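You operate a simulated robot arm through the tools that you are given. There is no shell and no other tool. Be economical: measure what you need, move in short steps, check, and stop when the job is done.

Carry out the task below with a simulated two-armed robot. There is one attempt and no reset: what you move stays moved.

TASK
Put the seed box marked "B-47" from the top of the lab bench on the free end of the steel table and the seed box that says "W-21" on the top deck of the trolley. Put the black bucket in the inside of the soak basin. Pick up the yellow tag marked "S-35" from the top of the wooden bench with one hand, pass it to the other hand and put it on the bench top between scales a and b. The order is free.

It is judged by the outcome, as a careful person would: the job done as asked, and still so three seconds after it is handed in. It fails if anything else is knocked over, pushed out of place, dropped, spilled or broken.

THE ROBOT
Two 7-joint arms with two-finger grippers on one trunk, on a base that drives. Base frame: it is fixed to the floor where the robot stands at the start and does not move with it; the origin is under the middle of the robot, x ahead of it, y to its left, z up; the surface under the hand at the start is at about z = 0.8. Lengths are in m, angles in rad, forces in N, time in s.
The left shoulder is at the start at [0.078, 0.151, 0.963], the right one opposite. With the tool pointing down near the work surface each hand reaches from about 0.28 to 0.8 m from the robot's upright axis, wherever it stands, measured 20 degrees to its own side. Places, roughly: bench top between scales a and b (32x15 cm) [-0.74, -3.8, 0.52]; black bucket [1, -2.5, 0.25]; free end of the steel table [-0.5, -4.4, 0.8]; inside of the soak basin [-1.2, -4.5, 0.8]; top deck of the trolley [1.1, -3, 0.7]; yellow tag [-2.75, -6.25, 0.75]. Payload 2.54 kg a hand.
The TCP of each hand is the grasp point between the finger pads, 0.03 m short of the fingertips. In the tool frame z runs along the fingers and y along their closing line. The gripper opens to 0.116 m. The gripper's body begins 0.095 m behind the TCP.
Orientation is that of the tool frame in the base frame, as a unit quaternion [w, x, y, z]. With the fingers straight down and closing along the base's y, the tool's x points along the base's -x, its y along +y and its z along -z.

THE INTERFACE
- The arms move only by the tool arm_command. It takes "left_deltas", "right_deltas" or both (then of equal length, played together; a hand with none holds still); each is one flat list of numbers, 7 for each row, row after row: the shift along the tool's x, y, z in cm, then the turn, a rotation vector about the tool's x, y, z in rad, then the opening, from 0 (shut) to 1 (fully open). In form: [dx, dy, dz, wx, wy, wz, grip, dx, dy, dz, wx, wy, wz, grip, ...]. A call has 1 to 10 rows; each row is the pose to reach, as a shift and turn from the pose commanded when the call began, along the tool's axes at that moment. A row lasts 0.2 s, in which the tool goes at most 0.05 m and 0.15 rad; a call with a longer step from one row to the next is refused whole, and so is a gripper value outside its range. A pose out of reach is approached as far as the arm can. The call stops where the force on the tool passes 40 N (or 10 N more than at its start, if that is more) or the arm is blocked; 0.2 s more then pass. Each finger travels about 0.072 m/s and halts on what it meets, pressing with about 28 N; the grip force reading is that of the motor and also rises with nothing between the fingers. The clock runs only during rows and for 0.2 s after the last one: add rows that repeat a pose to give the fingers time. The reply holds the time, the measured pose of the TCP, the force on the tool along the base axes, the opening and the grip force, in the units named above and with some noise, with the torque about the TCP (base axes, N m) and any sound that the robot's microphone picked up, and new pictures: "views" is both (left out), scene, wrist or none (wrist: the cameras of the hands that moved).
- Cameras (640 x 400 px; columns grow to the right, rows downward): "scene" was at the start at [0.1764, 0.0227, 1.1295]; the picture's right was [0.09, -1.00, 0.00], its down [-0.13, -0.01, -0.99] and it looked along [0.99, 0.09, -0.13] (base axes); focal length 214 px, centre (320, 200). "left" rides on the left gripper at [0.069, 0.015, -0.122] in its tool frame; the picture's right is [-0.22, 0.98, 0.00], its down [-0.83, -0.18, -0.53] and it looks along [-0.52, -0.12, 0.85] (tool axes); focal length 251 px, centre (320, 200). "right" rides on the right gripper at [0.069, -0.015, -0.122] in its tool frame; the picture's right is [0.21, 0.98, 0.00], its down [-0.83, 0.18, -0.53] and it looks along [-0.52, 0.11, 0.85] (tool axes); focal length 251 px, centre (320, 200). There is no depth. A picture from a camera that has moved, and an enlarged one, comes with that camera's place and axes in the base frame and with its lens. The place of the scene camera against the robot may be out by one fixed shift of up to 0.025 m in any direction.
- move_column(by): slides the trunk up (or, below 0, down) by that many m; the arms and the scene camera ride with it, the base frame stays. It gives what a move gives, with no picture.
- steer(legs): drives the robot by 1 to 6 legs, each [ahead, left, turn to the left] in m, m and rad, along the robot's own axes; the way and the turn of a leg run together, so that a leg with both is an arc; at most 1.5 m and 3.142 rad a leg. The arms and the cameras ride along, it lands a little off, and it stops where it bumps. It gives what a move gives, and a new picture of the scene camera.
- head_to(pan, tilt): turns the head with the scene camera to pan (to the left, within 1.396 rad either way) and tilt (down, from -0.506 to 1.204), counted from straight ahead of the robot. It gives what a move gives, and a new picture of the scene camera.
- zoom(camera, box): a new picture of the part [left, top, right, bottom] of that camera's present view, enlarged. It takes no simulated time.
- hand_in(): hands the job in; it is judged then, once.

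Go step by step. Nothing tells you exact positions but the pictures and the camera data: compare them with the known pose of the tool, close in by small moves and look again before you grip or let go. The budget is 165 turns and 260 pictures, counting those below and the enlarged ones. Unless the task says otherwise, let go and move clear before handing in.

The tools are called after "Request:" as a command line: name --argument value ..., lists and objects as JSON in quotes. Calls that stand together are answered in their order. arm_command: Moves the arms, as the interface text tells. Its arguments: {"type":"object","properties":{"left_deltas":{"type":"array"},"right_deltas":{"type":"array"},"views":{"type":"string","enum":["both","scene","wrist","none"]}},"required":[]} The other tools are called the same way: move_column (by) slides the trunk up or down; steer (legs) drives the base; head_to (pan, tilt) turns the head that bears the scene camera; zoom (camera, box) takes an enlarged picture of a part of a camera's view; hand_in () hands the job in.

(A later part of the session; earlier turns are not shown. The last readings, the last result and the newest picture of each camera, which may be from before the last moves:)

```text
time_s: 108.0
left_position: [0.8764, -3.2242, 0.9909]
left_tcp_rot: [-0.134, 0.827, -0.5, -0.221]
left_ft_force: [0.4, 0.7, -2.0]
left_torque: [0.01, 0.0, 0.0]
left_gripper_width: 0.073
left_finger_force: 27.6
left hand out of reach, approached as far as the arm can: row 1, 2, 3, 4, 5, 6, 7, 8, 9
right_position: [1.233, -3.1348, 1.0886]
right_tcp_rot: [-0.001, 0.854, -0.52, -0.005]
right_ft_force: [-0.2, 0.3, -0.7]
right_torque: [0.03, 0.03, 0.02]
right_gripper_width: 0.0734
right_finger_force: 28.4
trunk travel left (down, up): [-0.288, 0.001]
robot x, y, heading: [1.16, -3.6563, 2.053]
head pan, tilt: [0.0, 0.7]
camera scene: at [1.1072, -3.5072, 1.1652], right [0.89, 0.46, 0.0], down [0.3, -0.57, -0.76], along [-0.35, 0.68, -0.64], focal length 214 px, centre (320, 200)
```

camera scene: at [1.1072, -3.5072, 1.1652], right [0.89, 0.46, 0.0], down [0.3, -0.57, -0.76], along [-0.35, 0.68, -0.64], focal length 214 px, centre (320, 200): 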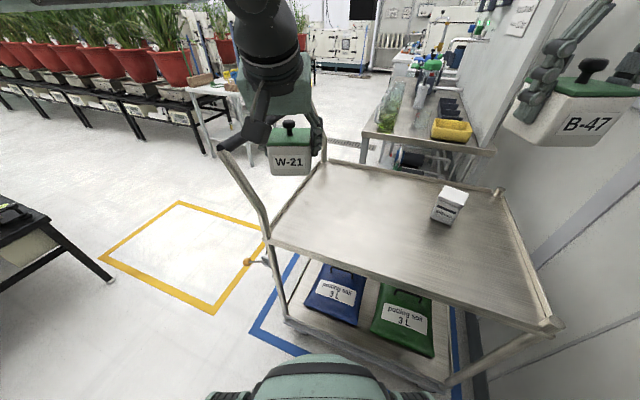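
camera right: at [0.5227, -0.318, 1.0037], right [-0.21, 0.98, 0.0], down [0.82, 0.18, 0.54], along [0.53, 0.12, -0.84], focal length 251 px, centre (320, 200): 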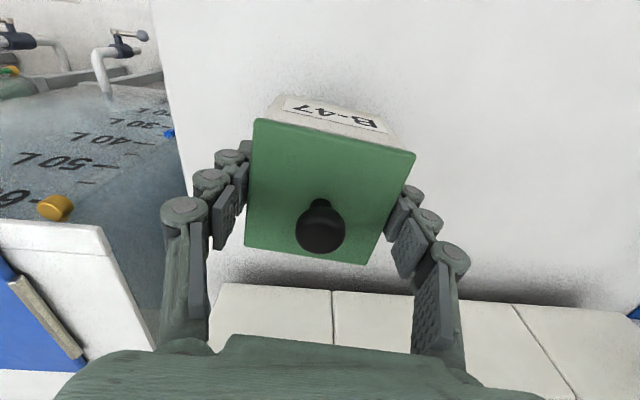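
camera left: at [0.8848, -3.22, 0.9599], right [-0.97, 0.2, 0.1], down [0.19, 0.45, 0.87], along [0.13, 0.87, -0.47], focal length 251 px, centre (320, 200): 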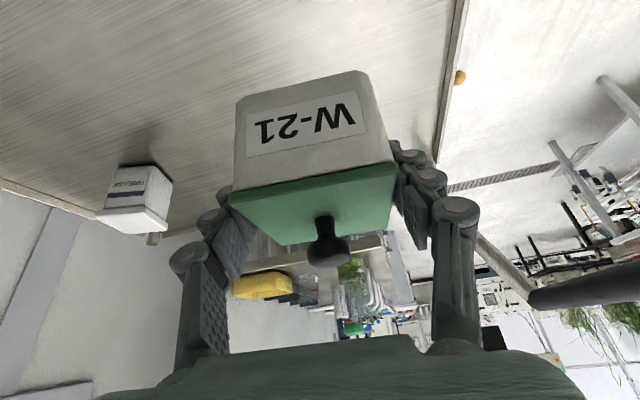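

The left arm can't reach inward far enough here. The safer plan is to set both boxes on the steel table, then bring W-21 back in the right hand, whose elbow stays away from the handle. First I'll raise the left hand clear and look toward the steel table.

Request:
arm_command --left_deltas '[-1.5, 0, -2.6, 0, 0, 0, 0, -3, 0, -5.2, 0, 0, 0, 0, -4.5, 1, -7.8, 0, 0, 0, 0, -5.5, 3, -10.8, 0, 0, 0, 0, -5.5, 5, -13, 0, 0, 0, 0, -5, 8, -13, 0, 0, 0, 0]' --views "none"

Request:
steer --legs '[[-0.05, 0.1, 0]]'

Request:
head_to --pan 1.35 --tilt 0.3

```text
time_s: 109.4
left_position: [0.8101, -3.2763, 1.1317]
left_tcp_rot: [-0.134, 0.827, -0.5, -0.22]
left_ft_force: [0.7, -0.1, -1.6]
left_torque: [0.04, 0.0, -0.05]
left_gripper_width: 0.0731
left_finger_force: 28.4
left hand out of reach, approached as far as the arm can: row 1, 2
right_position: [1.2309, -3.1363, 1.089]
right_tcp_rot: [-0.002, 0.855, -0.519, -0.005]
right_ft_force: [0.1, 0.3, -1.2]
right_torque: [0.02, -0.03, 0.06]
right_gripper_width: 0.0731
right_finger_force: 28.3
trunk travel left (down, up): [-0.288, 0.001]
robot x, y, heading: [1.1621, -3.6594, 2.048]
head pan, tilt: [0.0, 0.7]
```

```text
time_s: 111.1
left_position: [0.7466, -3.3636, 1.1311]
left_tcp_rot: [-0.133, 0.826, -0.502, -0.219]
left_ft_force: [0.2, 0.7, -2.4]
left_torque: [-0.01, 0.03, -0.01]
left_gripper_width: 0.0732
left_finger_force: 28.0
right_position: [1.166, -3.2253, 1.0889]
right_tcp_rot: [-0.001, 0.854, -0.521, -0.005]
right_ft_force: [-0.4, 0.7, -1.9]
right_torque: [0.02, -0.02, -0.02]
right_gripper_width: 0.073
right_finger_force: 28.3
trunk travel left (down, up): [-0.288, 0.001]
robot x, y, heading: [1.0951, -3.7436, 2.046]
head pan, tilt: [0.0, 0.7]
camera scene: at [1.0414, -3.5966, 1.1652], right [0.89, 0.46, 0.0], down [0.3, -0.57, -0.76], along [-0.35, 0.68, -0.64], focal length 214 px, centre (320, 200)
```

scene: 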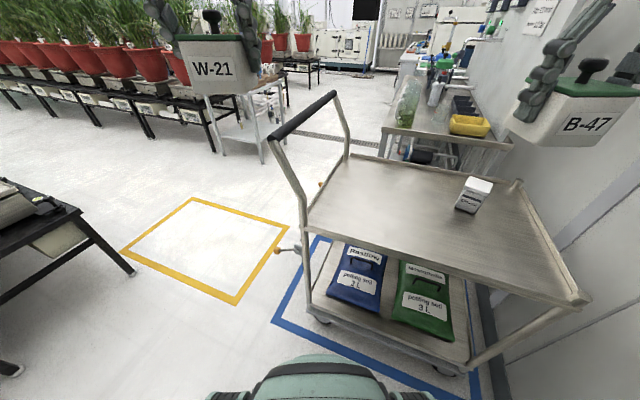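

```text
time_s: 112.6
left_position: [0.7453, -3.3628, 1.1314]
left_tcp_rot: [-0.134, 0.826, -0.502, -0.22]
left_ft_force: [-0.5, 1.0, -1.4]
left_torque: [-0.04, 0.03, 0.0]
left_gripper_width: 0.0731
left_finger_force: 27.8
right_position: [1.1667, -3.2235, 1.0895]
right_tcp_rot: [-0.001, 0.854, -0.521, -0.005]
right_ft_force: [0.1, 0.1, -1.0]
right_torque: [0.01, -0.02, 0.04]
right_gripper_width: 0.0732
right_finger_force: 28.0
trunk travel left (down, up): [-0.288, 0.001]
robot x, y, heading: [1.0958, -3.7421, 2.049]
head pan, tilt: [1.349, 0.3]
camera scene: at [0.9903, -3.6953, 1.2013], right [-0.25, 0.97, 0.0], down [0.29, 0.07, -0.96], along [-0.92, -0.24, -0.3], focal length 214 px, centre (320, 200)
```

scene: 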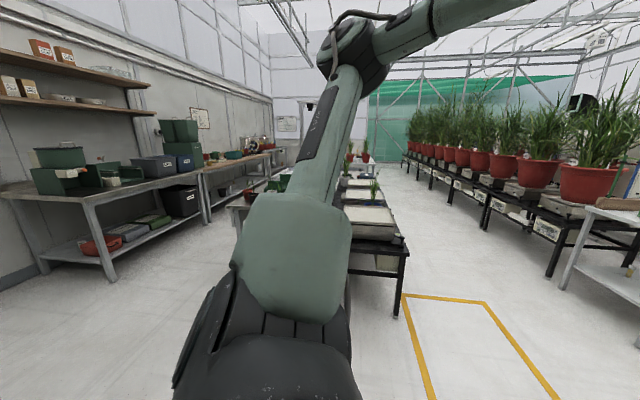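

I'll turn to face -x and approach the steel table from its end.

Request:
steer --legs '[[0, 0, 1.09], [0.4, 0.5, 0]]'

Request:
head_to --pan 0 --tilt 0.4

```text
time_s: 118.4
left_position: [0.3911, -4.0714, 1.1301]
left_tcp_rot: [0.006, 0.966, 0.023, -0.256]
left_ft_force: [-0.5, 0.9, -2.0]
left_torque: [0.02, 0.02, -0.01]
left_gripper_width: 0.0734
left_finger_force: 27.7
right_position: [0.4429, -3.6305, 1.0891]
right_tcp_rot: [0.003, 1.0, 0.021, -0.003]
right_ft_force: [-0.7, 0.1, -2.0]
right_torque: [0.0, -0.01, 0.0]
right_gripper_width: 0.0734
right_finger_force: 28.1
trunk travel left (down, up): [-0.288, 0.001]
robot x, y, heading: [0.8879, -3.9157, -3.097]
head pan, tilt: [1.349, 0.3]
stopped in leg 2: the robot was blocked; the commanded pose is now the measured one
camera scene: at [0.8173, -3.9955, 1.2012], right [-0.98, 0.18, 0.0], down [0.05, 0.29, -0.96], along [-0.17, -0.94, -0.3], focal length 214 px, centre (320, 200)
```

scene: 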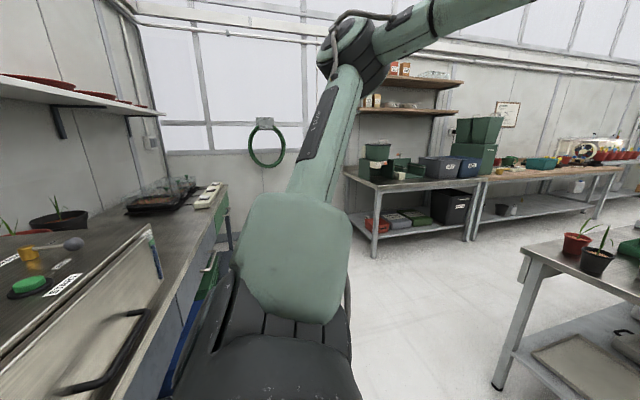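

```text
time_s: 119.9
left_position: [0.3925, -4.0697, 1.1321]
left_tcp_rot: [0.005, 0.966, 0.021, -0.257]
left_ft_force: [1.0, -0.1, -1.5]
left_torque: [0.01, 0.01, 0.03]
left_gripper_width: 0.073
left_finger_force: 28.4
right_position: [0.4427, -3.6296, 1.0889]
right_tcp_rot: [0.002, 1.0, 0.021, -0.005]
right_ft_force: [0.4, -0.7, -1.3]
right_torque: [0.0, -0.04, -0.02]
right_gripper_width: 0.0732
right_finger_force: 27.8
trunk travel left (down, up): [-0.288, 0.001]
robot x, y, heading: [0.8895, -3.9161, -3.102]
head pan, tilt: [0.0, 0.4]
camera scene: at [0.7424, -3.9077, 1.1921], right [-0.04, 1.0, 0.0], down [0.39, 0.02, -0.92], along [-0.92, -0.04, -0.39], focal length 214 px, centre (320, 200)
```

scene: 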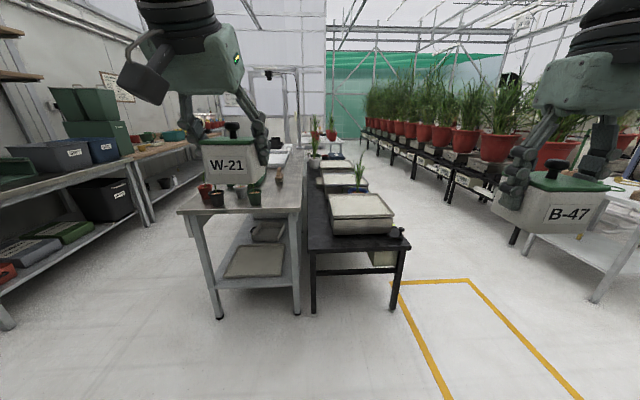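

Sidling left, I bumped the end of a table on my left; I'll move away from it. The steel table's near end has seedling pots, so the free part near (-0.5, -4.4) is best reached from its south side. I'll drive round there.

Request:
steer --legs '[[0.05, -0.04, 0], [0.36, 0, 0], [0, 1.25, 0], [0, 0, -1.61]]'

Request:
head_to --pan 0.7 --tilt 0.45

```text
time_s: 138.6
left_position: [0.3972, -4.6167, 1.1326]
left_tcp_rot: [0.183, -0.681, 0.685, 0.181]
left_ft_force: [-0.2, -0.4, -0.9]
left_torque: [-0.01, 0.01, 0.01]
left_gripper_width: 0.0733
left_finger_force: 27.8
right_position: [0.8352, -4.6888, 1.0887]
right_tcp_rot: [0.003, -0.705, 0.709, 0.005]
right_ft_force: [0.4, -0.1, -1.4]
right_torque: [0.0, -0.03, -0.01]
right_gripper_width: 0.0733
right_finger_force: 28.0
trunk travel left (down, up): [-0.288, 0.001]
robot x, y, heading: [0.5279, -5.1182, 1.568]
head pan, tilt: [0.0, 0.4]
camera scene: at [0.5465, -4.9433, 1.1921], right [1.0, 0.0, 0.0], down [0.0, -0.39, -0.92], along [0.0, 0.92, -0.39], focal length 214 px, centre (320, 200)
```

scene: 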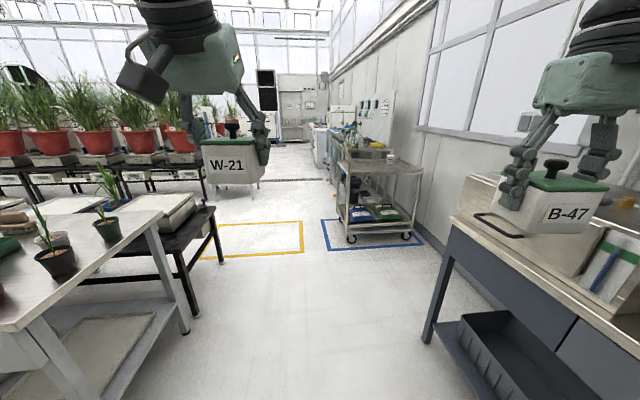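

```text
time_s: 139.7
left_position: [0.3966, -4.617, 1.1315]
left_tcp_rot: [0.182, -0.682, 0.685, 0.181]
left_ft_force: [-0.4, -0.5, -1.7]
left_torque: [0.01, -0.01, 0.0]
left_gripper_width: 0.0731
left_finger_force: 28.2
right_position: [0.8342, -4.6877, 1.0891]
right_tcp_rot: [0.002, -0.705, 0.71, 0.004]
right_ft_force: [-0.4, 0.9, -2.0]
right_torque: [0.01, 0.0, 0.01]
right_gripper_width: 0.0734
right_finger_force: 27.9
trunk travel left (down, up): [-0.288, 0.001]
robot x, y, heading: [0.5275, -5.1202, 1.57]
head pan, tilt: [0.7, 0.45]
camera scene: at [0.4872, -4.9654, 1.1874], right [0.77, 0.64, 0.0], down [0.28, -0.33, -0.9], along [-0.58, 0.69, -0.44], focal length 214 px, centre (320, 200)
```

scene: 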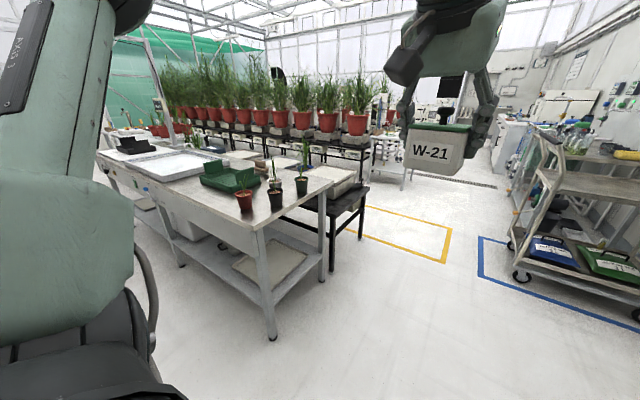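

I'll look closer at the table top.

Request:
zoom --camera "scene" --box '[90, 110, 360, 250]'

```text
2.37 times, centred on (225, 180) of scene
camera zoom: at [0.4872, -4.9654, 1.1874], right [0.77, 0.64, 0.0], down [0.28, -0.33, -0.9], along [-0.58, 0.69, -0.44], focal length 508 px, centre (545, 247)
```

zoom: 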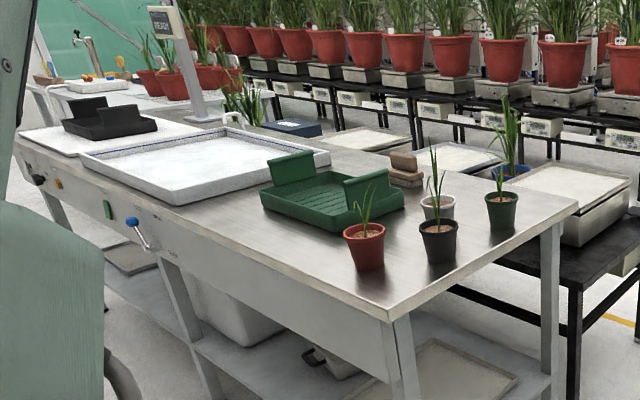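

The free patch seems to be between the green tray and the pots. I'll slide along the south side and look from above with the wrist cameras.

Request:
steer --legs '[[-0.05, 0, 0], [0, 0.85, 0]]'

Request:
head_to --pan 0 --tilt 0.75

Request:
zoom --camera "right" --box '[0, 0, 640, 400]'

Request:
zoom --camera "left" --box '[0, 0, 640, 400]'

```text
time_s: 148.7
left_position: [-0.4485, -4.6639, 1.1324]
left_tcp_rot: [-0.182, 0.684, -0.683, -0.182]
left_ft_force: [-0.3, -0.1, -1.7]
left_torque: [-0.01, -0.03, 0.02]
left_gripper_width: 0.0731
left_finger_force: 28.1
right_position: [-0.0117, -4.7355, 1.0888]
right_tcp_rot: [0.002, -0.706, 0.708, 0.005]
right_ft_force: [-0.2, -0.1, -2.8]
right_torque: [-0.01, 0.01, 0.0]
right_gripper_width: 0.0734
right_finger_force: 27.6
trunk travel left (down, up): [-0.288, 0.001]
robot x, y, heading: [-0.3178, -5.1682, 1.567]
head pan, tilt: [0.7, 0.45]
camera scene: at [-0.358, -5.013, 1.1874], right [0.77, 0.64, 0.0], down [0.28, -0.33, -0.9], along [-0.58, 0.69, -0.44], focal length 214 px, centre (320, 200)
```

scene: 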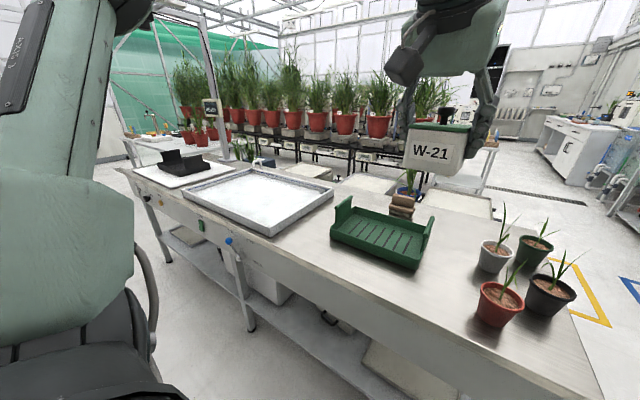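

```text
time_s: 149.8
left_position: [-0.4492, -4.665, 1.1313]
left_tcp_rot: [0.183, -0.683, 0.684, 0.182]
left_ft_force: [0.5, -0.3, -2.4]
left_torque: [0.01, 0.02, -0.03]
left_gripper_width: 0.0736
left_finger_force: 27.8
right_position: [-0.012, -4.736, 1.0886]
right_tcp_rot: [0.003, -0.706, 0.708, 0.005]
right_ft_force: [0.5, 0.2, -1.8]
right_torque: [-0.01, 0.01, -0.02]
right_gripper_width: 0.0733
right_finger_force: 28.3
trunk travel left (down, up): [-0.288, 0.001]
robot x, y, heading: [-0.3176, -5.1633, 1.571]
head pan, tilt: [0.0, 0.75]
camera scene: at [-0.2988, -5.0006, 1.161], right [1.0, 0.0, 0.0], down [0.0, -0.68, -0.73], along [0.0, 0.73, -0.68], focal length 214 px, centre (320, 200)
```

scene: 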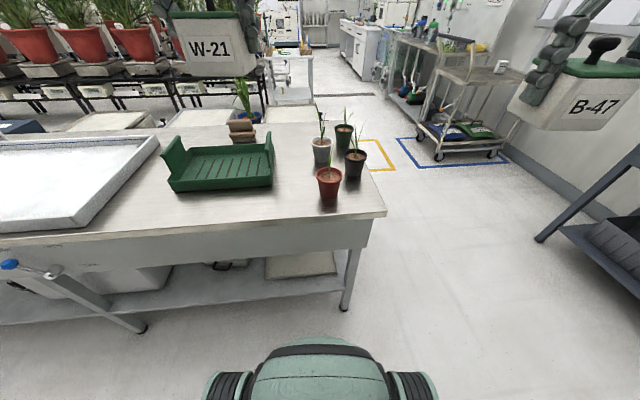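

```text
1.00 times, centred on (320, 200) of right (not enlarged: the box is as wide or as high as the picture)
camera zoom: at [0.0045, -4.806, 1.2109], right [-0.98, -0.21, 0.0], down [-0.18, 0.82, 0.54], along [-0.12, 0.53, -0.84], focal length 251 px, centre (320, 200)
```

zoom: 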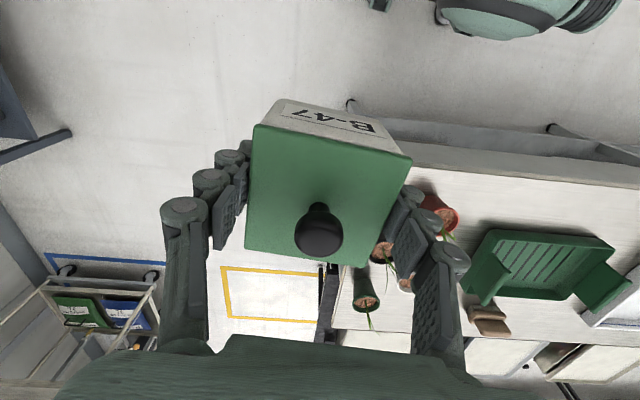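

```text
1.00 times, centred on (320, 200) of left (not enlarged: the box is as wide or as high as the picture)
camera zoom: at [-0.4636, -4.7853, 1.2021], right [-0.98, 0.19, 0.11], down [0.18, 0.45, 0.87], along [0.11, 0.87, -0.47], focal length 251 px, centre (320, 200)
```

zoom: 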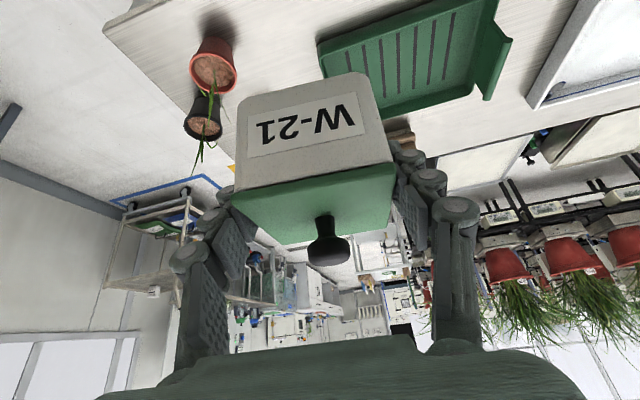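

I can see the clear strip now: table height is about 0.745, tray edge at x≈-0.45, red pot at x≈-0.28, south edge at y≈-4.63. B-47 will go at about (-0.40, -4.54). I'll shift left and forward to reach it comfortably.

Request:
steer --legs '[[0, 0.33, 0], [0.1, 0, 0]]'

```text
time_s: 154.3
left_position: [-0.7785, -4.5639, 1.1306]
left_tcp_rot: [0.182, -0.682, 0.685, 0.181]
left_ft_force: [0.3, 0.7, -1.7]
left_torque: [-0.04, 0.01, -0.02]
left_gripper_width: 0.0734
left_finger_force: 28.0
right_position: [-0.3399, -4.6352, 1.0886]
right_tcp_rot: [0.001, -0.705, 0.709, 0.004]
right_ft_force: [-0.6, -0.1, -2.2]
right_torque: [-0.1, 0.01, 0.05]
right_gripper_width: 0.0733
right_finger_force: 28.2
trunk travel left (down, up): [-0.288, 0.001]
robot x, y, heading: [-0.6498, -5.0653, 1.569]
head pan, tilt: [0.0, 0.75]
camera scene: at [-0.6288, -4.8992, 1.1608], right [1.0, -0.01, 0.0], down [0.0, -0.68, -0.73], along [0.0, 0.73, -0.68], focal length 214 px, centre (320, 200)
```

scene: 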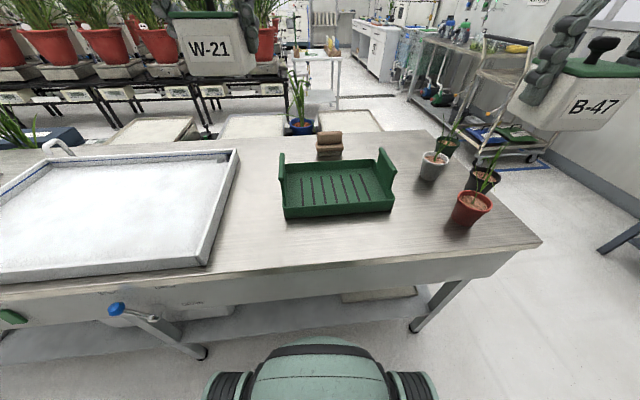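

B-47 goes between the tray and the red pot, near the front edge. I'll bring it over and lower it most of the way.

Request:
arm_command --right_deltas '[-1, 1, 2, 0, 0, 0, 0, -2, 2, 5, 0, 0, 0, 0, -4, 3, 8, 0, 0, 0, 0, -6, 4, 11, 0, 0, 0, 0, -7, 4.5, 14, 0, 0, 0, 0, -8, 4.5, 17, 0, 0, 0, 0, -8, 4.5, 20, 0, 0, 0, 0, -8, 4.5, 22, 0, 0, 0, 0, -8, 4.5, 23.5, 0, 0, 0, 0]' --views "both"

```text
time_s: 156.3
left_position: [-0.7768, -4.5631, 1.1316]
left_tcp_rot: [0.182, -0.682, 0.685, 0.181]
left_ft_force: [-0.2, -0.1, -1.9]
left_torque: [-0.03, -0.02, -0.01]
left_gripper_width: 0.0732
left_finger_force: 28.3
right_position: [-0.3871, -4.5523, 0.8574]
right_tcp_rot: [0.003, -0.705, 0.709, 0.005]
right_ft_force: [0.2, -0.1, -2.1]
right_torque: [-0.01, -0.01, -0.02]
right_gripper_width: 0.0731
right_finger_force: 27.7
trunk travel left (down, up): [-0.288, 0.001]
robot x, y, heading: [-0.6448, -5.0626, 1.569]
head pan, tilt: [0.0, 0.75]
camera scene: at [-0.6288, -4.8999, 1.161], right [1.0, -0.01, 0.0], down [0.0, -0.68, -0.73], along [0.0, 0.73, -0.68], focal length 214 px, centre (320, 200)
camera right: at [-0.3701, -4.6238, 0.9784], right [-0.98, -0.21, 0.0], down [-0.17, 0.82, 0.54], along [-0.11, 0.53, -0.84], focal length 251 px, centre (320, 200)
```

scene: 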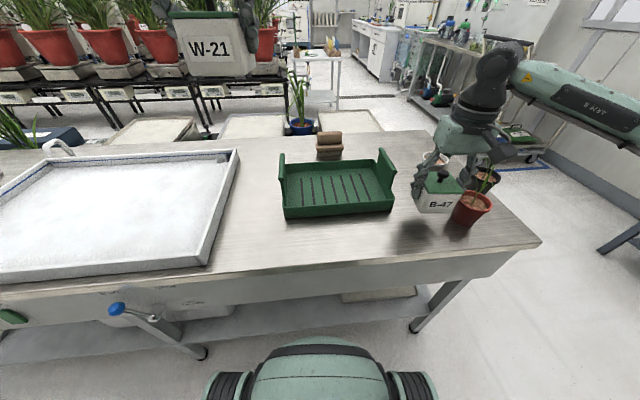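
right: 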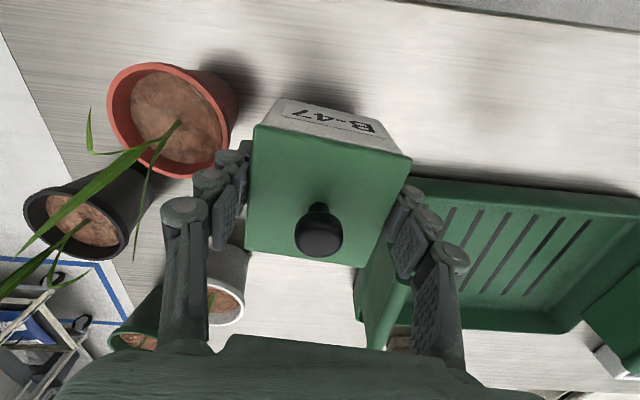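

The right finger is close to the red pot, so I'll shift 2.5 cm toward -x and slightly south, then lower gently until it touches.

Request:
arm_command --right_deltas '[0.4, 1.3, 0, 0, 0, 0, 0, 0.8, 2.5, 0, 0, 0, 0, 0, 0.8, 2.5, 2, 0, 0, 0, 0, 0.8, 2.5, 4, 0, 0, 0, 0, 0.8, 2.5, 5, 0, 0, 0, 0, 0.8, 2.5, 5.6, 0, 0, 0, 0]' --views "wrist"

Request:
zoom --camera "scene" --box '[360, 120, 540, 260]'

```text
time_s: 157.7
left_position: [-0.7794, -4.565, 1.1316]
left_tcp_rot: [0.182, -0.682, 0.685, 0.182]
left_ft_force: [0.0, -0.1, -1.3]
left_torque: [-0.01, 0.02, -0.01]
left_gripper_width: 0.0734
left_finger_force: 28.1
right_position: [-0.4109, -4.5612, 0.8022]
right_tcp_rot: [0.005, -0.705, 0.709, 0.006]
right_ft_force: [1.7, -0.9, 20.9]
right_torque: [0.0, -0.02, 0.0]
right_gripper_width: 0.0737
right_finger_force: 27.8
trunk travel left (down, up): [-0.288, 0.001]
robot x, y, heading: [-0.6457, -5.0656, 1.569]
head pan, tilt: [0.0, 0.75]
camera right: at [-0.3961, -4.6319, 0.9228], right [-0.98, -0.21, 0.0], down [-0.17, 0.82, 0.55], along [-0.11, 0.54, -0.84], focal length 251 px, centre (320, 200)
```

right: 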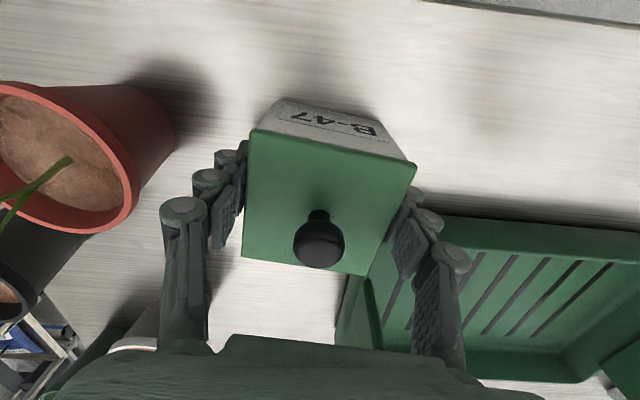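

```text
2.86 times, centred on (450, 190) of scene
camera zoom: at [-0.6295, -4.9013, 1.1615], right [1.0, -0.01, 0.0], down [0.0, -0.68, -0.73], along [0.0, 0.73, -0.68], focal length 613 px, centre (-51, 229)
```

zoom: 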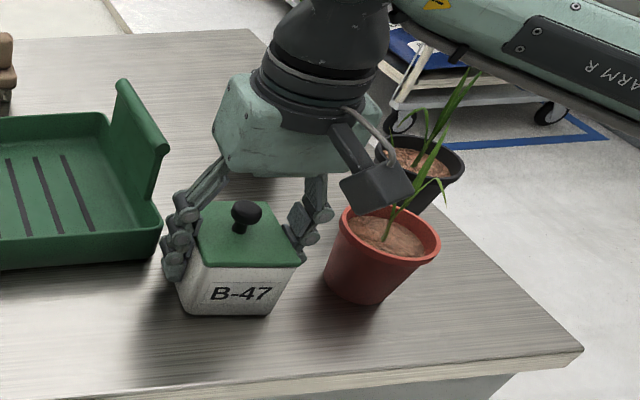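

B-47 is down, with 21 N of contact. I'll open just enough and rise straight up.

Request:
arm_command --right_deltas '[0, 0, -0.3, 0, 0, 0, 0.73, 0, 0, -0.3, 0, 0, 0, 0.73, 0, 0, -2, 0, 0, 0, 0.73, 0, 0, -5, 0, 0, 0, 0.73, 0, 0, -9, 0, 0, 0, 0.73, 0, 0, -13, 0, 0, 0, 0.73, 0, 0, -17, 0, 0, 0, 0.73, 1, -2, -21, 0, 0, 0, 0.73, 4, -3, -24, 0, 0, 0, 0.73]' --views "scene"

```text
time_s: 159.7
left_position: [-0.7783, -4.5642, 1.1316]
left_tcp_rot: [0.182, -0.682, 0.685, 0.181]
left_ft_force: [-0.1, 0.4, -2.7]
left_torque: [0.02, 0.0, -0.03]
left_gripper_width: 0.0734
left_finger_force: 28.1
right_position: [-0.379, -4.6041, 1.0385]
right_tcp_rot: [0.003, -0.705, 0.709, 0.005]
right_ft_force: [-0.1, 0.5, 0.2]
right_torque: [0.02, -0.02, 0.0]
right_gripper_width: 0.0848
right_finger_force: 0.0
trunk travel left (down, up): [-0.288, 0.001]
robot x, y, heading: [-0.6455, -5.0677, 1.564]
head pan, tilt: [0.0, 0.75]
camera scene: at [-0.629, -4.9009, 1.1611], right [1.0, -0.01, 0.0], down [0.0, -0.68, -0.73], along [0.0, 0.73, -0.68], focal length 214 px, centre (320, 200)
```

scene: 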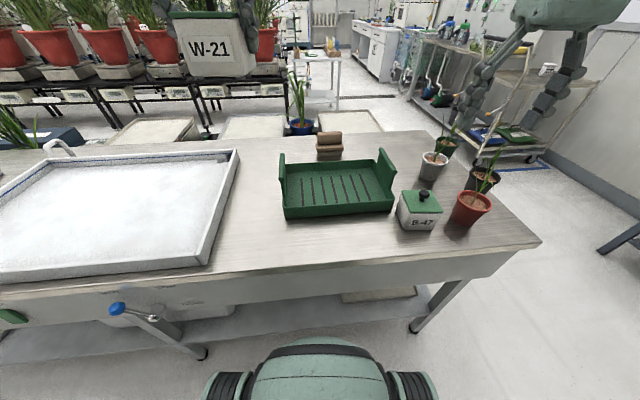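

B-47 stands well. Next I'll shift right so the left hand comes over the clear strip in front of the tray, where W-21 can stand for a moment.

Request:
arm_command --right_deltas '[3, -1, -1, 0, 0, 0, 0.73, 6, -2, -2, 0, 0, 0, 0.73, 9, -3, -3, 0, 0, 0, 0.73, 12, -4, -4, 0, 0, 0, 0.73]' --views "none"

Request:
steer --legs '[[0, -0.17, 0]]'

Request:
arm_command --left_deltas '[1.5, 0, 2.6, 0, 0, 0, 0, 3, 0, 5.2, 0, 0, 0, 0, 4.5, 0, 7.8, 0, 0, 0, 0, 6, 0, 10.4, 0, 0, 0, 0, 7.5, 0, 13, 0, 0, 0, 0, 9, 0, 15.6, 0, 0, 0, 0, 10.5, 0, 18.2, 0, 0, 0, 0, 12, 0, 20.8, 0, 0, 0, 0]' --views "both"

```text
time_s: 160.7
left_position: [-0.7767, -4.5641, 1.1325]
left_tcp_rot: [0.183, -0.682, 0.684, 0.182]
left_ft_force: [0.2, -0.2, -0.8]
left_torque: [-0.01, 0.02, 0.0]
left_gripper_width: 0.0731
left_finger_force: 27.3
right_position: [-0.3406, -4.7259, 1.0752]
right_tcp_rot: [0.002, -0.704, 0.71, 0.004]
right_ft_force: [-0.3, 0.3, -0.6]
right_torque: [0.03, -0.01, 0.0]
right_gripper_width: 0.0845
right_finger_force: 0.0
trunk travel left (down, up): [-0.288, 0.001]
robot x, y, heading: [-0.6444, -5.0675, 1.565]
head pan, tilt: [0.0, 0.75]
```

```text
time_s: 162.9
left_position: [-0.6083, -4.5648, 1.1321]
left_tcp_rot: [0.183, -0.681, 0.686, 0.181]
left_ft_force: [1.3, 0.2, -1.4]
left_torque: [0.02, -0.02, 0.03]
left_gripper_width: 0.0733
left_finger_force: 27.9
right_position: [-0.171, -4.7272, 1.0754]
right_tcp_rot: [0.003, -0.703, 0.712, 0.005]
right_ft_force: [1.2, 0.2, -0.5]
right_torque: [0.0, 0.04, 0.0]
right_gripper_width: 0.0848
right_finger_force: 0.0
trunk travel left (down, up): [-0.288, 0.001]
robot x, y, heading: [-0.4751, -5.0714, 1.56]
head pan, tilt: [0.0, 0.75]
camera scene: at [-0.4604, -4.9014, 1.161], right [1.0, -0.01, 0.0], down [-0.01, -0.68, -0.73], along [0.01, 0.73, -0.68], focal length 214 px, centre (320, 200)
```

scene: 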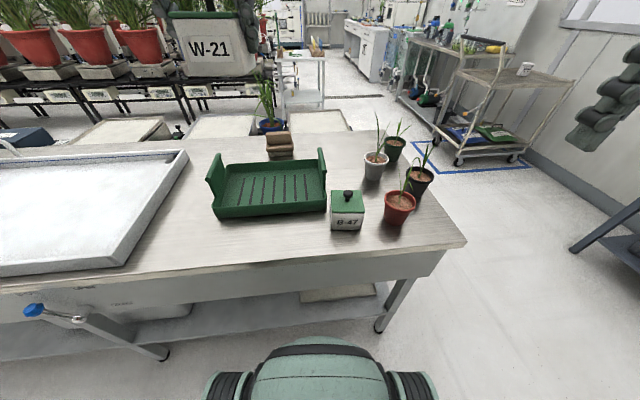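

```text
time_s: 164.7
left_position: [-0.6076, -4.5654, 0.8909]
left_tcp_rot: [0.182, -0.682, 0.685, 0.182]
left_ft_force: [-0.1, -0.1, -1.8]
left_torque: [-0.04, 0.03, -0.02]
left_gripper_width: 0.0733
left_finger_force: 27.7
right_position: [-0.1727, -4.7268, 1.0753]
right_tcp_rot: [0.002, -0.704, 0.711, 0.005]
right_ft_force: [-0.3, 0.3, -0.5]
right_torque: [-0.02, -0.01, -0.02]
right_gripper_width: 0.085
right_finger_force: 0.0
trunk travel left (down, up): [-0.288, 0.001]
robot x, y, heading: [-0.4782, -5.0666, 1.564]
head pan, tilt: [0.0, 0.75]
camera scene: at [-0.4608, -4.901, 1.1609], right [1.0, -0.01, 0.0], down [-0.01, -0.68, -0.73], along [0.01, 0.73, -0.68], focal length 214 px, centre (320, 200)
camera left: at [-0.6231, -4.6847, 0.9613], right [-0.98, 0.19, 0.11], down [0.18, 0.45, 0.87], along [0.12, 0.87, -0.47], focal length 251 px, centre (320, 200)
```

scene: 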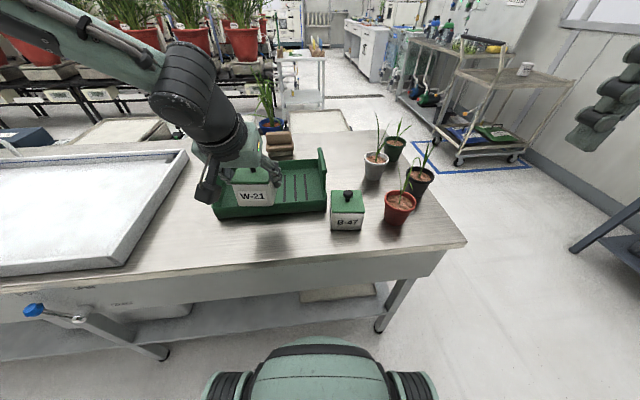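
left: 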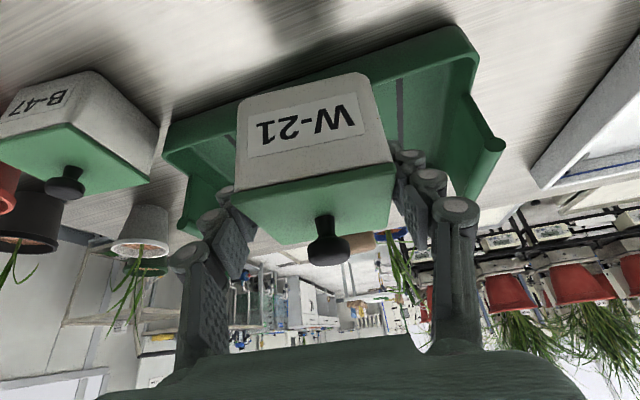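

The strip in front of the tray is about 15 cm deep. I'll set W-21 at y≈-4.60 and lower it until it touches.

Request:
arm_command --left_deltas '[1.47, 0, -0.85, 0, 0, 0, 0, 3.03, 0, -1.75, 0, 0, 0, 0, 4.53, 0, 0.85, 0, 0, 0, 0, 6.03, 0, 3.45, 0, 0, 0, 0, 6.78, 0, 4.75, 0, 0, 0, 0, 7.18, 0, 5.44, 0, 0, 0, 0, 7.38, 0, 5.78, 0, 0, 0, 0]' --views "scene"

Request:
zoom --camera "scene" --box '[160, 120, 400, 290]'

```text
time_s: 166.3
left_position: [-0.6092, -4.6009, 0.8076]
left_tcp_rot: [0.185, -0.68, 0.686, 0.183]
left_ft_force: [-3.7, -6.2, 19.0]
left_torque: [0.3, 0.06, 0.02]
left_gripper_width: 0.0737
left_finger_force: 28.1
right_position: [-0.1721, -4.7277, 1.0762]
right_tcp_rot: [0.004, -0.703, 0.711, 0.005]
right_ft_force: [0.2, 0.0, 0.5]
right_torque: [-0.01, -0.01, 0.02]
right_gripper_width: 0.0848
right_finger_force: 0.2
trunk travel left (down, up): [-0.288, 0.001]
robot x, y, heading: [-0.4802, -5.0662, 1.566]
head pan, tilt: [0.0, 0.75]
camera scene: at [-0.4606, -4.903, 1.1616], right [1.0, -0.01, 0.0], down [-0.01, -0.68, -0.73], along [0.01, 0.73, -0.68], focal length 214 px, centre (320, 200)
```

scene: 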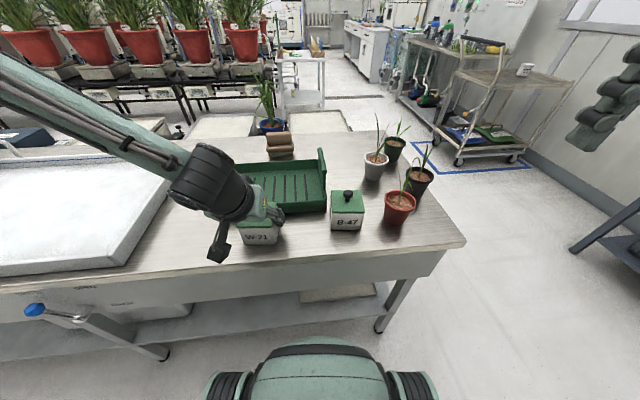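

```text
2.35 times, centred on (280, 205) of scene
camera zoom: at [-0.4606, -4.903, 1.1616], right [1.0, -0.01, 0.0], down [-0.01, -0.68, -0.73], along [0.01, 0.73, -0.68], focal length 505 px, centre (414, 188)
```

zoom: 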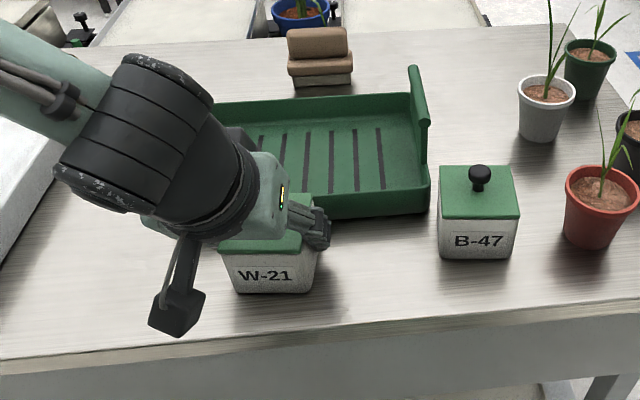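

W-21 is down. I'll open and back away along the fingers.

Request:
arm_command --left_deltas '[0, 0, -0.1, 0, 0, 0, 0.4, 0, 0, -0.1, 0, 0, 0, 0.78, 0, 0, -0.1, 0, 0, 0, 0.78, 0, 0, -3, 0, 0, 0, 0.78, 0, 0, -7, 0, 0, 0, 0.78, 0, 0, -11, 0, 0, 0, 0.78, -2, 0, -15, 0, 0, 0, 0.78, -4, 0, -19, 0, 0, 0, 0.78, -6, 0, -23, 0, 0, 0, 0.78]' --views "scene"

Request:
zoom --camera "scene" --box '[160, 120, 400, 290]'

```text
time_s: 168.3
left_position: [-0.6068, -4.6619, 1.0343]
left_tcp_rot: [0.183, -0.68, 0.687, 0.18]
left_ft_force: [0.3, 0.0, -0.9]
left_torque: [-0.01, 0.0, -0.02]
left_gripper_width: 0.0904
left_finger_force: 0.1
left hand out of reach, approached as far as the arm can: row 6, 7
right_position: [-0.1713, -4.728, 1.0745]
right_tcp_rot: [0.003, -0.703, 0.711, 0.005]
right_ft_force: [0.0, -1.3, -0.2]
right_torque: [0.01, -0.04, 0.01]
right_gripper_width: 0.0845
right_finger_force: 0.1
trunk travel left (down, up): [-0.288, 0.001]
robot x, y, heading: [-0.4768, -5.0679, 1.562]
head pan, tilt: [0.0, 0.75]
camera scene: at [-0.4607, -4.9018, 1.161], right [1.0, -0.01, 0.0], down [-0.01, -0.68, -0.73], along [0.01, 0.73, -0.68], focal length 214 px, centre (320, 200)
```

scene: 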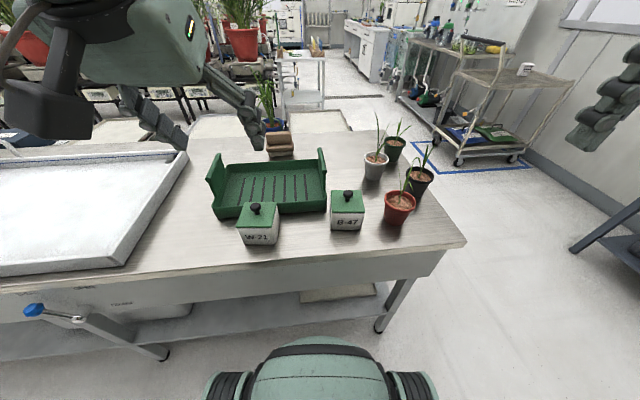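

```text
2.35 times, centred on (280, 205) of scene
camera zoom: at [-0.4607, -4.9018, 1.161], right [1.0, -0.01, 0.0], down [-0.01, -0.68, -0.73], along [0.01, 0.73, -0.68], focal length 505 px, centre (414, 188)
```

zoom: 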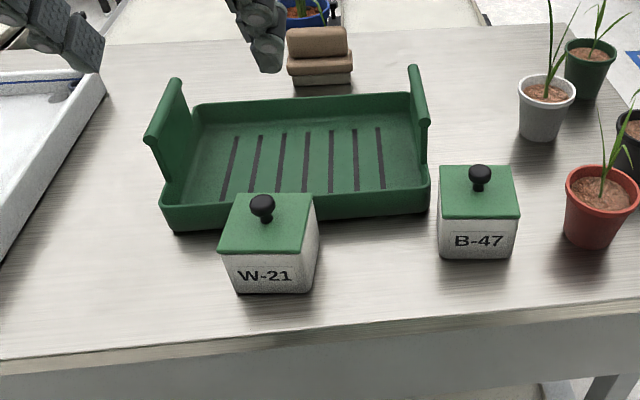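

W-21 stands upright. I'll sidestep left so the right hand can take it.

Request:
steer --legs '[[0, 0.42, 0]]'

Request:
arm_command --right_deltas '[-3, 0, 2, 0, 0, 0, 1, -6, 0, 4, 0, 0, 0, 1, -9, 0, 6, 0, 0, 0, 1, -11, 0, 8, 0, 0, 0, 1]' --views "wrist"

```text
time_s: 172.9
left_position: [-1.029, -4.6568, 1.0332]
left_tcp_rot: [0.183, -0.68, 0.686, 0.181]
left_ft_force: [-0.4, 0.4, 0.9]
left_torque: [-0.03, -0.01, -0.03]
left_gripper_width: 0.0904
left_finger_force: 0.0
right_position: [-0.5944, -4.7238, 1.0756]
right_tcp_rot: [0.002, -0.704, 0.711, 0.004]
right_ft_force: [0.6, -0.7, 0.3]
right_torque: [-0.01, -0.01, -0.02]
right_gripper_width: 0.0848
right_finger_force: 0.0
trunk travel left (down, up): [-0.288, 0.001]
robot x, y, heading: [-0.9017, -5.063, 1.56]
head pan, tilt: [0.0, 0.75]
camera scene: at [-0.8827, -4.8974, 1.161], right [1.0, -0.01, 0.0], down [-0.01, -0.68, -0.73], along [0.01, 0.73, -0.68], focal length 214 px, centre (320, 200)
```

scene: 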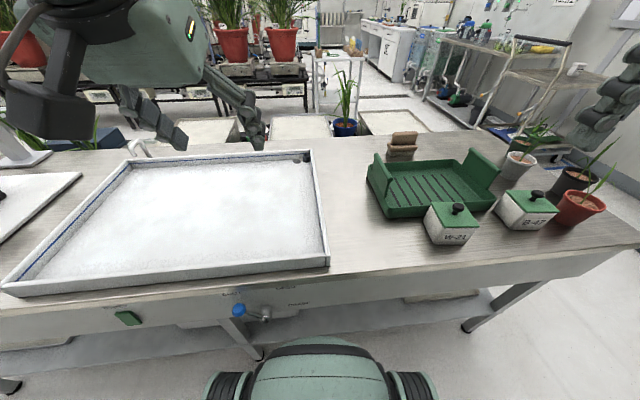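

```text
time_s: 173.9
left_position: [-1.0285, -4.6567, 1.0337]
left_tcp_rot: [0.183, -0.68, 0.686, 0.182]
left_ft_force: [-0.2, -0.8, -0.2]
left_torque: [-0.01, 0.02, -0.01]
left_gripper_width: 0.0904
left_finger_force: 0.1
right_position: [-0.593, -4.6113, 0.9961]
right_tcp_rot: [0.003, -0.703, 0.711, 0.005]
right_ft_force: [-0.1, -0.2, 0.4]
right_torque: [-0.02, -0.03, 0.02]
right_gripper_width: 0.1157
right_finger_force: 0.1
trunk travel left (down, up): [-0.288, 0.001]
robot x, y, heading: [-0.9001, -5.0621, 1.556]
head pan, tilt: [0.0, 0.75]
camera right: at [-0.5786, -4.6824, 1.1177], right [-0.98, -0.2, 0.0], down [-0.17, 0.82, 0.54], along [-0.11, 0.53, -0.84], focal length 251 px, centre (320, 200)
```

right: 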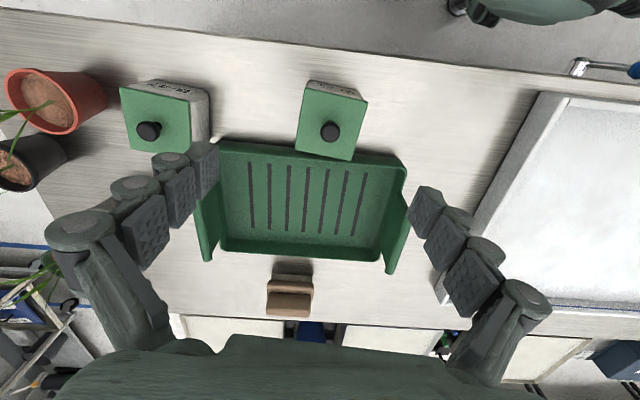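

W-21 is centred at about (-0.611, -4.597). I'll lower the right hand around it with the rim at pad height, close, and lift slowly.

Request:
arm_command --right_deltas '[-1.4, 1.8, 4, 0, 0, 0, 1, -1.4, 1.8, 8, 0, 0, 0, 1, -1.4, 1.8, 12, 0, 0, 0, 1, -1.4, 1.8, 16, 0, 0, 0, 1, -1.4, 1.8, 19.1, 0, 0, 0, 1, -1.4, 1.8, 19.1, 0, 0, 0, 0.4, -1.4, 1.8, 19.1, 0, 0, 0, 0, -1.4, 1.8, 19.1, 0, 0, 0, 0, -1.4, 1.8, 19.1, 0, 0, 0, 0]' --views "wrist"

Request:
arm_command --right_deltas '[0, 0, -0.2, 0, 0, 0, 0, 0, 0, -0.7, 0, 0, 0, 0, 0, 0, -1.4, 0, 0, 0, 0, 0, 0, -2, 0, 0, 0, 0, 0, 0, -2, 0, 0, 0, 0]' --views "both"

```text
time_s: 175.9
left_position: [-1.029, -4.6574, 1.0341]
left_tcp_rot: [0.183, -0.68, 0.687, 0.18]
left_ft_force: [0.3, 1.1, 0.2]
left_torque: [-0.01, 0.0, 0.0]
left_gripper_width: 0.0904
left_finger_force: 0.0
right_position: [-0.6111, -4.5986, 0.8061]
right_tcp_rot: [0.002, -0.703, 0.711, 0.005]
right_ft_force: [0.9, 0.2, 0.6]
right_torque: [0.08, -0.07, 0.02]
right_gripper_width: 0.0734
right_finger_force: 28.3
trunk travel left (down, up): [-0.288, 0.001]
robot x, y, heading: [-0.8977, -5.0598, 1.561]
head pan, tilt: [0.0, 0.75]
camera right: at [-0.5962, -4.6689, 0.9279], right [-0.98, -0.2, 0.0], down [-0.17, 0.82, 0.54], along [-0.11, 0.53, -0.84], focal length 251 px, centre (320, 200)
```

right: 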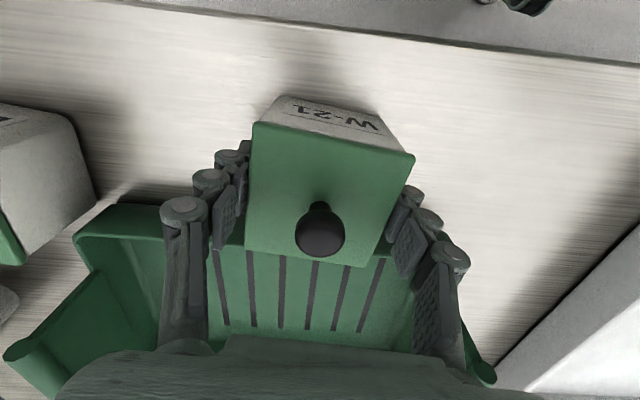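

```text
time_s: 177.1
left_position: [-1.0287, -4.6584, 1.0345]
left_tcp_rot: [0.182, -0.681, 0.686, 0.181]
left_ft_force: [-0.5, 0.6, 0.6]
left_torque: [0.01, 0.0, 0.03]
left_gripper_width: 0.0905
left_finger_force: 0.0
right_position: [-0.6111, -4.5971, 0.825]
right_tcp_rot: [0.002, -0.703, 0.711, 0.005]
right_ft_force: [-0.2, -0.5, -1.9]
right_torque: [-0.05, 0.05, -0.03]
right_gripper_width: 0.0733
right_finger_force: 28.1
trunk travel left (down, up): [-0.288, 0.001]
robot x, y, heading: [-0.8989, -5.0634, 1.561]
head pan, tilt: [0.0, 0.75]
camera scene: at [-0.8825, -4.8973, 1.161], right [1.0, -0.01, 0.0], down [-0.01, -0.68, -0.73], along [0.01, 0.73, -0.68], focal length 214 px, centre (320, 200)
camera right: at [-0.596, -4.6673, 0.947], right [-0.98, -0.2, 0.0], down [-0.17, 0.82, 0.54], along [-0.11, 0.53, -0.84], focal length 251 px, centre (320, 200)
```

scene: 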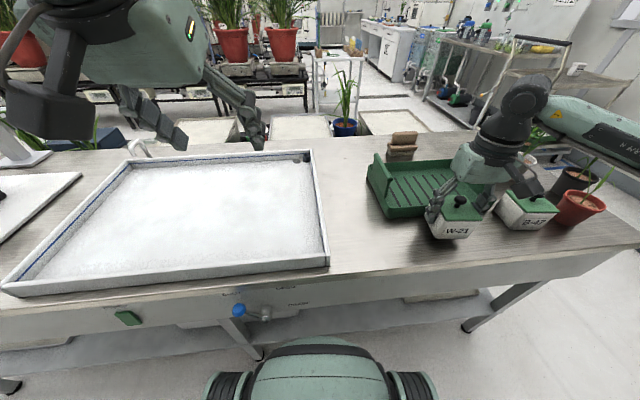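
right: 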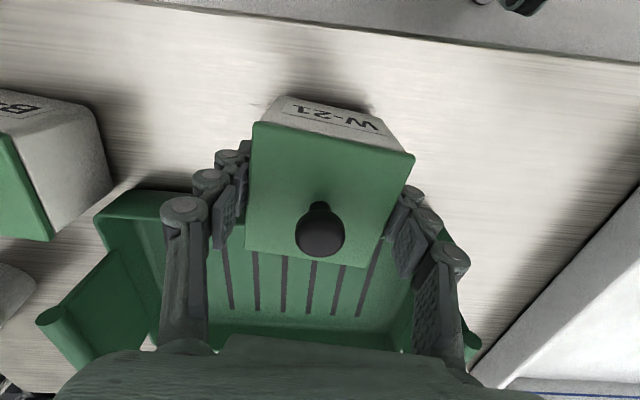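

The grip holds. I'll raise W-21 and straighten the left hand.

Request:
arm_command --right_deltas '[0, 0, -2, 0, 0, 0, 0, 0, 0, -4, 0, 0, 0, 0, 0, 0, -6.5, 0, 0, 0, 0, 0, 0, -9, 0, 0, 0, 0, 0, 0, -12, 0, 0, 0, 0, 0, 0, -15, 0, 0, 0, 0, 1, 0, -18, 0, 0, 0, 0, 2.5, 0, -21, 0, 0, 0, 0, 4, 0, -24, 0, 0, 0, 0, 6, 0, -26, 0, 0, 0, 0]' --left_deltas '[0, 0, 0, 0, 0.13, 0, 0.78, 0, 0, 0, 0, 0.26, 0, 0.78, 0, 0, 0, 0, 0.39, 0, 0.78, 0, 0, 0, 0, 0.52, 0, 0.78, 0, 0, 0, 0, 0.52, 0, 0.6, 0, 0, 0, 0, 0.52, 0, 0.6, 0, 0, 0, 0, 0.52, 0, 0.6, 0, 0, 0, 0, 0.52, 0, 0.6, 0, 0, 0, 0, 0.52, 0, 0.6, 0, 0, 0, 0, 0.52, 0, 0.6]' --views "none"

Request:
steer --legs '[[-0.08, 0, 0], [0, -1.45, 0]]'

```text
time_s: 179.3
left_position: [-1.0287, -4.6579, 1.0348]
left_tcp_rot: [0.0, -0.704, 0.71, 0.0]
left_ft_force: [-0.2, 0.9, 0.1]
left_torque: [0.01, -0.02, -0.04]
left_gripper_width: 0.0695
left_finger_force: 0.0
right_position: [-0.611, -4.6587, 1.0866]
right_tcp_rot: [0.003, -0.703, 0.711, 0.005]
right_ft_force: [0.6, -0.4, -1.8]
right_torque: [-0.02, -0.03, 0.0]
right_gripper_width: 0.0731
right_finger_force: 28.0
trunk travel left (down, up): [-0.288, 0.001]
robot x, y, heading: [-0.9025, -5.0658, 1.558]
head pan, tilt: [0.0, 0.75]
```

```text
time_s: 194.0
left_position: [0.4215, -4.7684, 1.0337]
left_tcp_rot: [-0.001, -0.694, 0.72, 0.0]
left_ft_force: [0.5, -0.6, -0.5]
left_torque: [0.01, 0.03, 0.01]
left_gripper_width: 0.0697
left_finger_force: 0.1
right_position: [0.8385, -4.7817, 1.0878]
right_tcp_rot: [0.002, -0.693, 0.721, 0.005]
right_ft_force: [-1.1, 0.6, -1.8]
right_torque: [-0.02, -0.02, -0.06]
right_gripper_width: 0.0732
right_finger_force: 27.9
trunk travel left (down, up): [-0.288, 0.001]
robot x, y, heading: [0.5368, -5.1792, 1.531]
head pan, tilt: [0.0, 0.75]
camera scene: at [0.5603, -5.0122, 1.161], right [1.0, -0.04, 0.0], down [-0.03, -0.68, -0.73], along [0.03, 0.73, -0.68], focal length 214 px, centre (320, 200)
```

scene: 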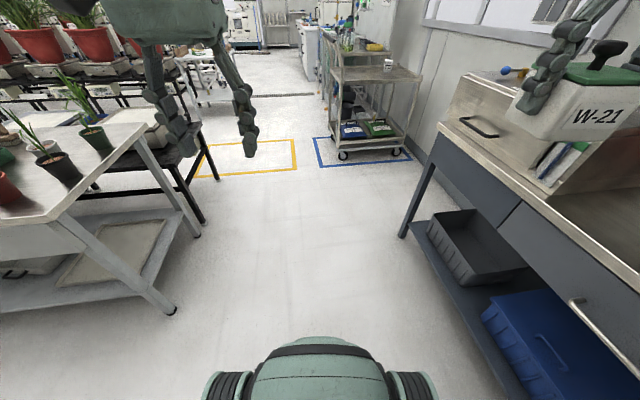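

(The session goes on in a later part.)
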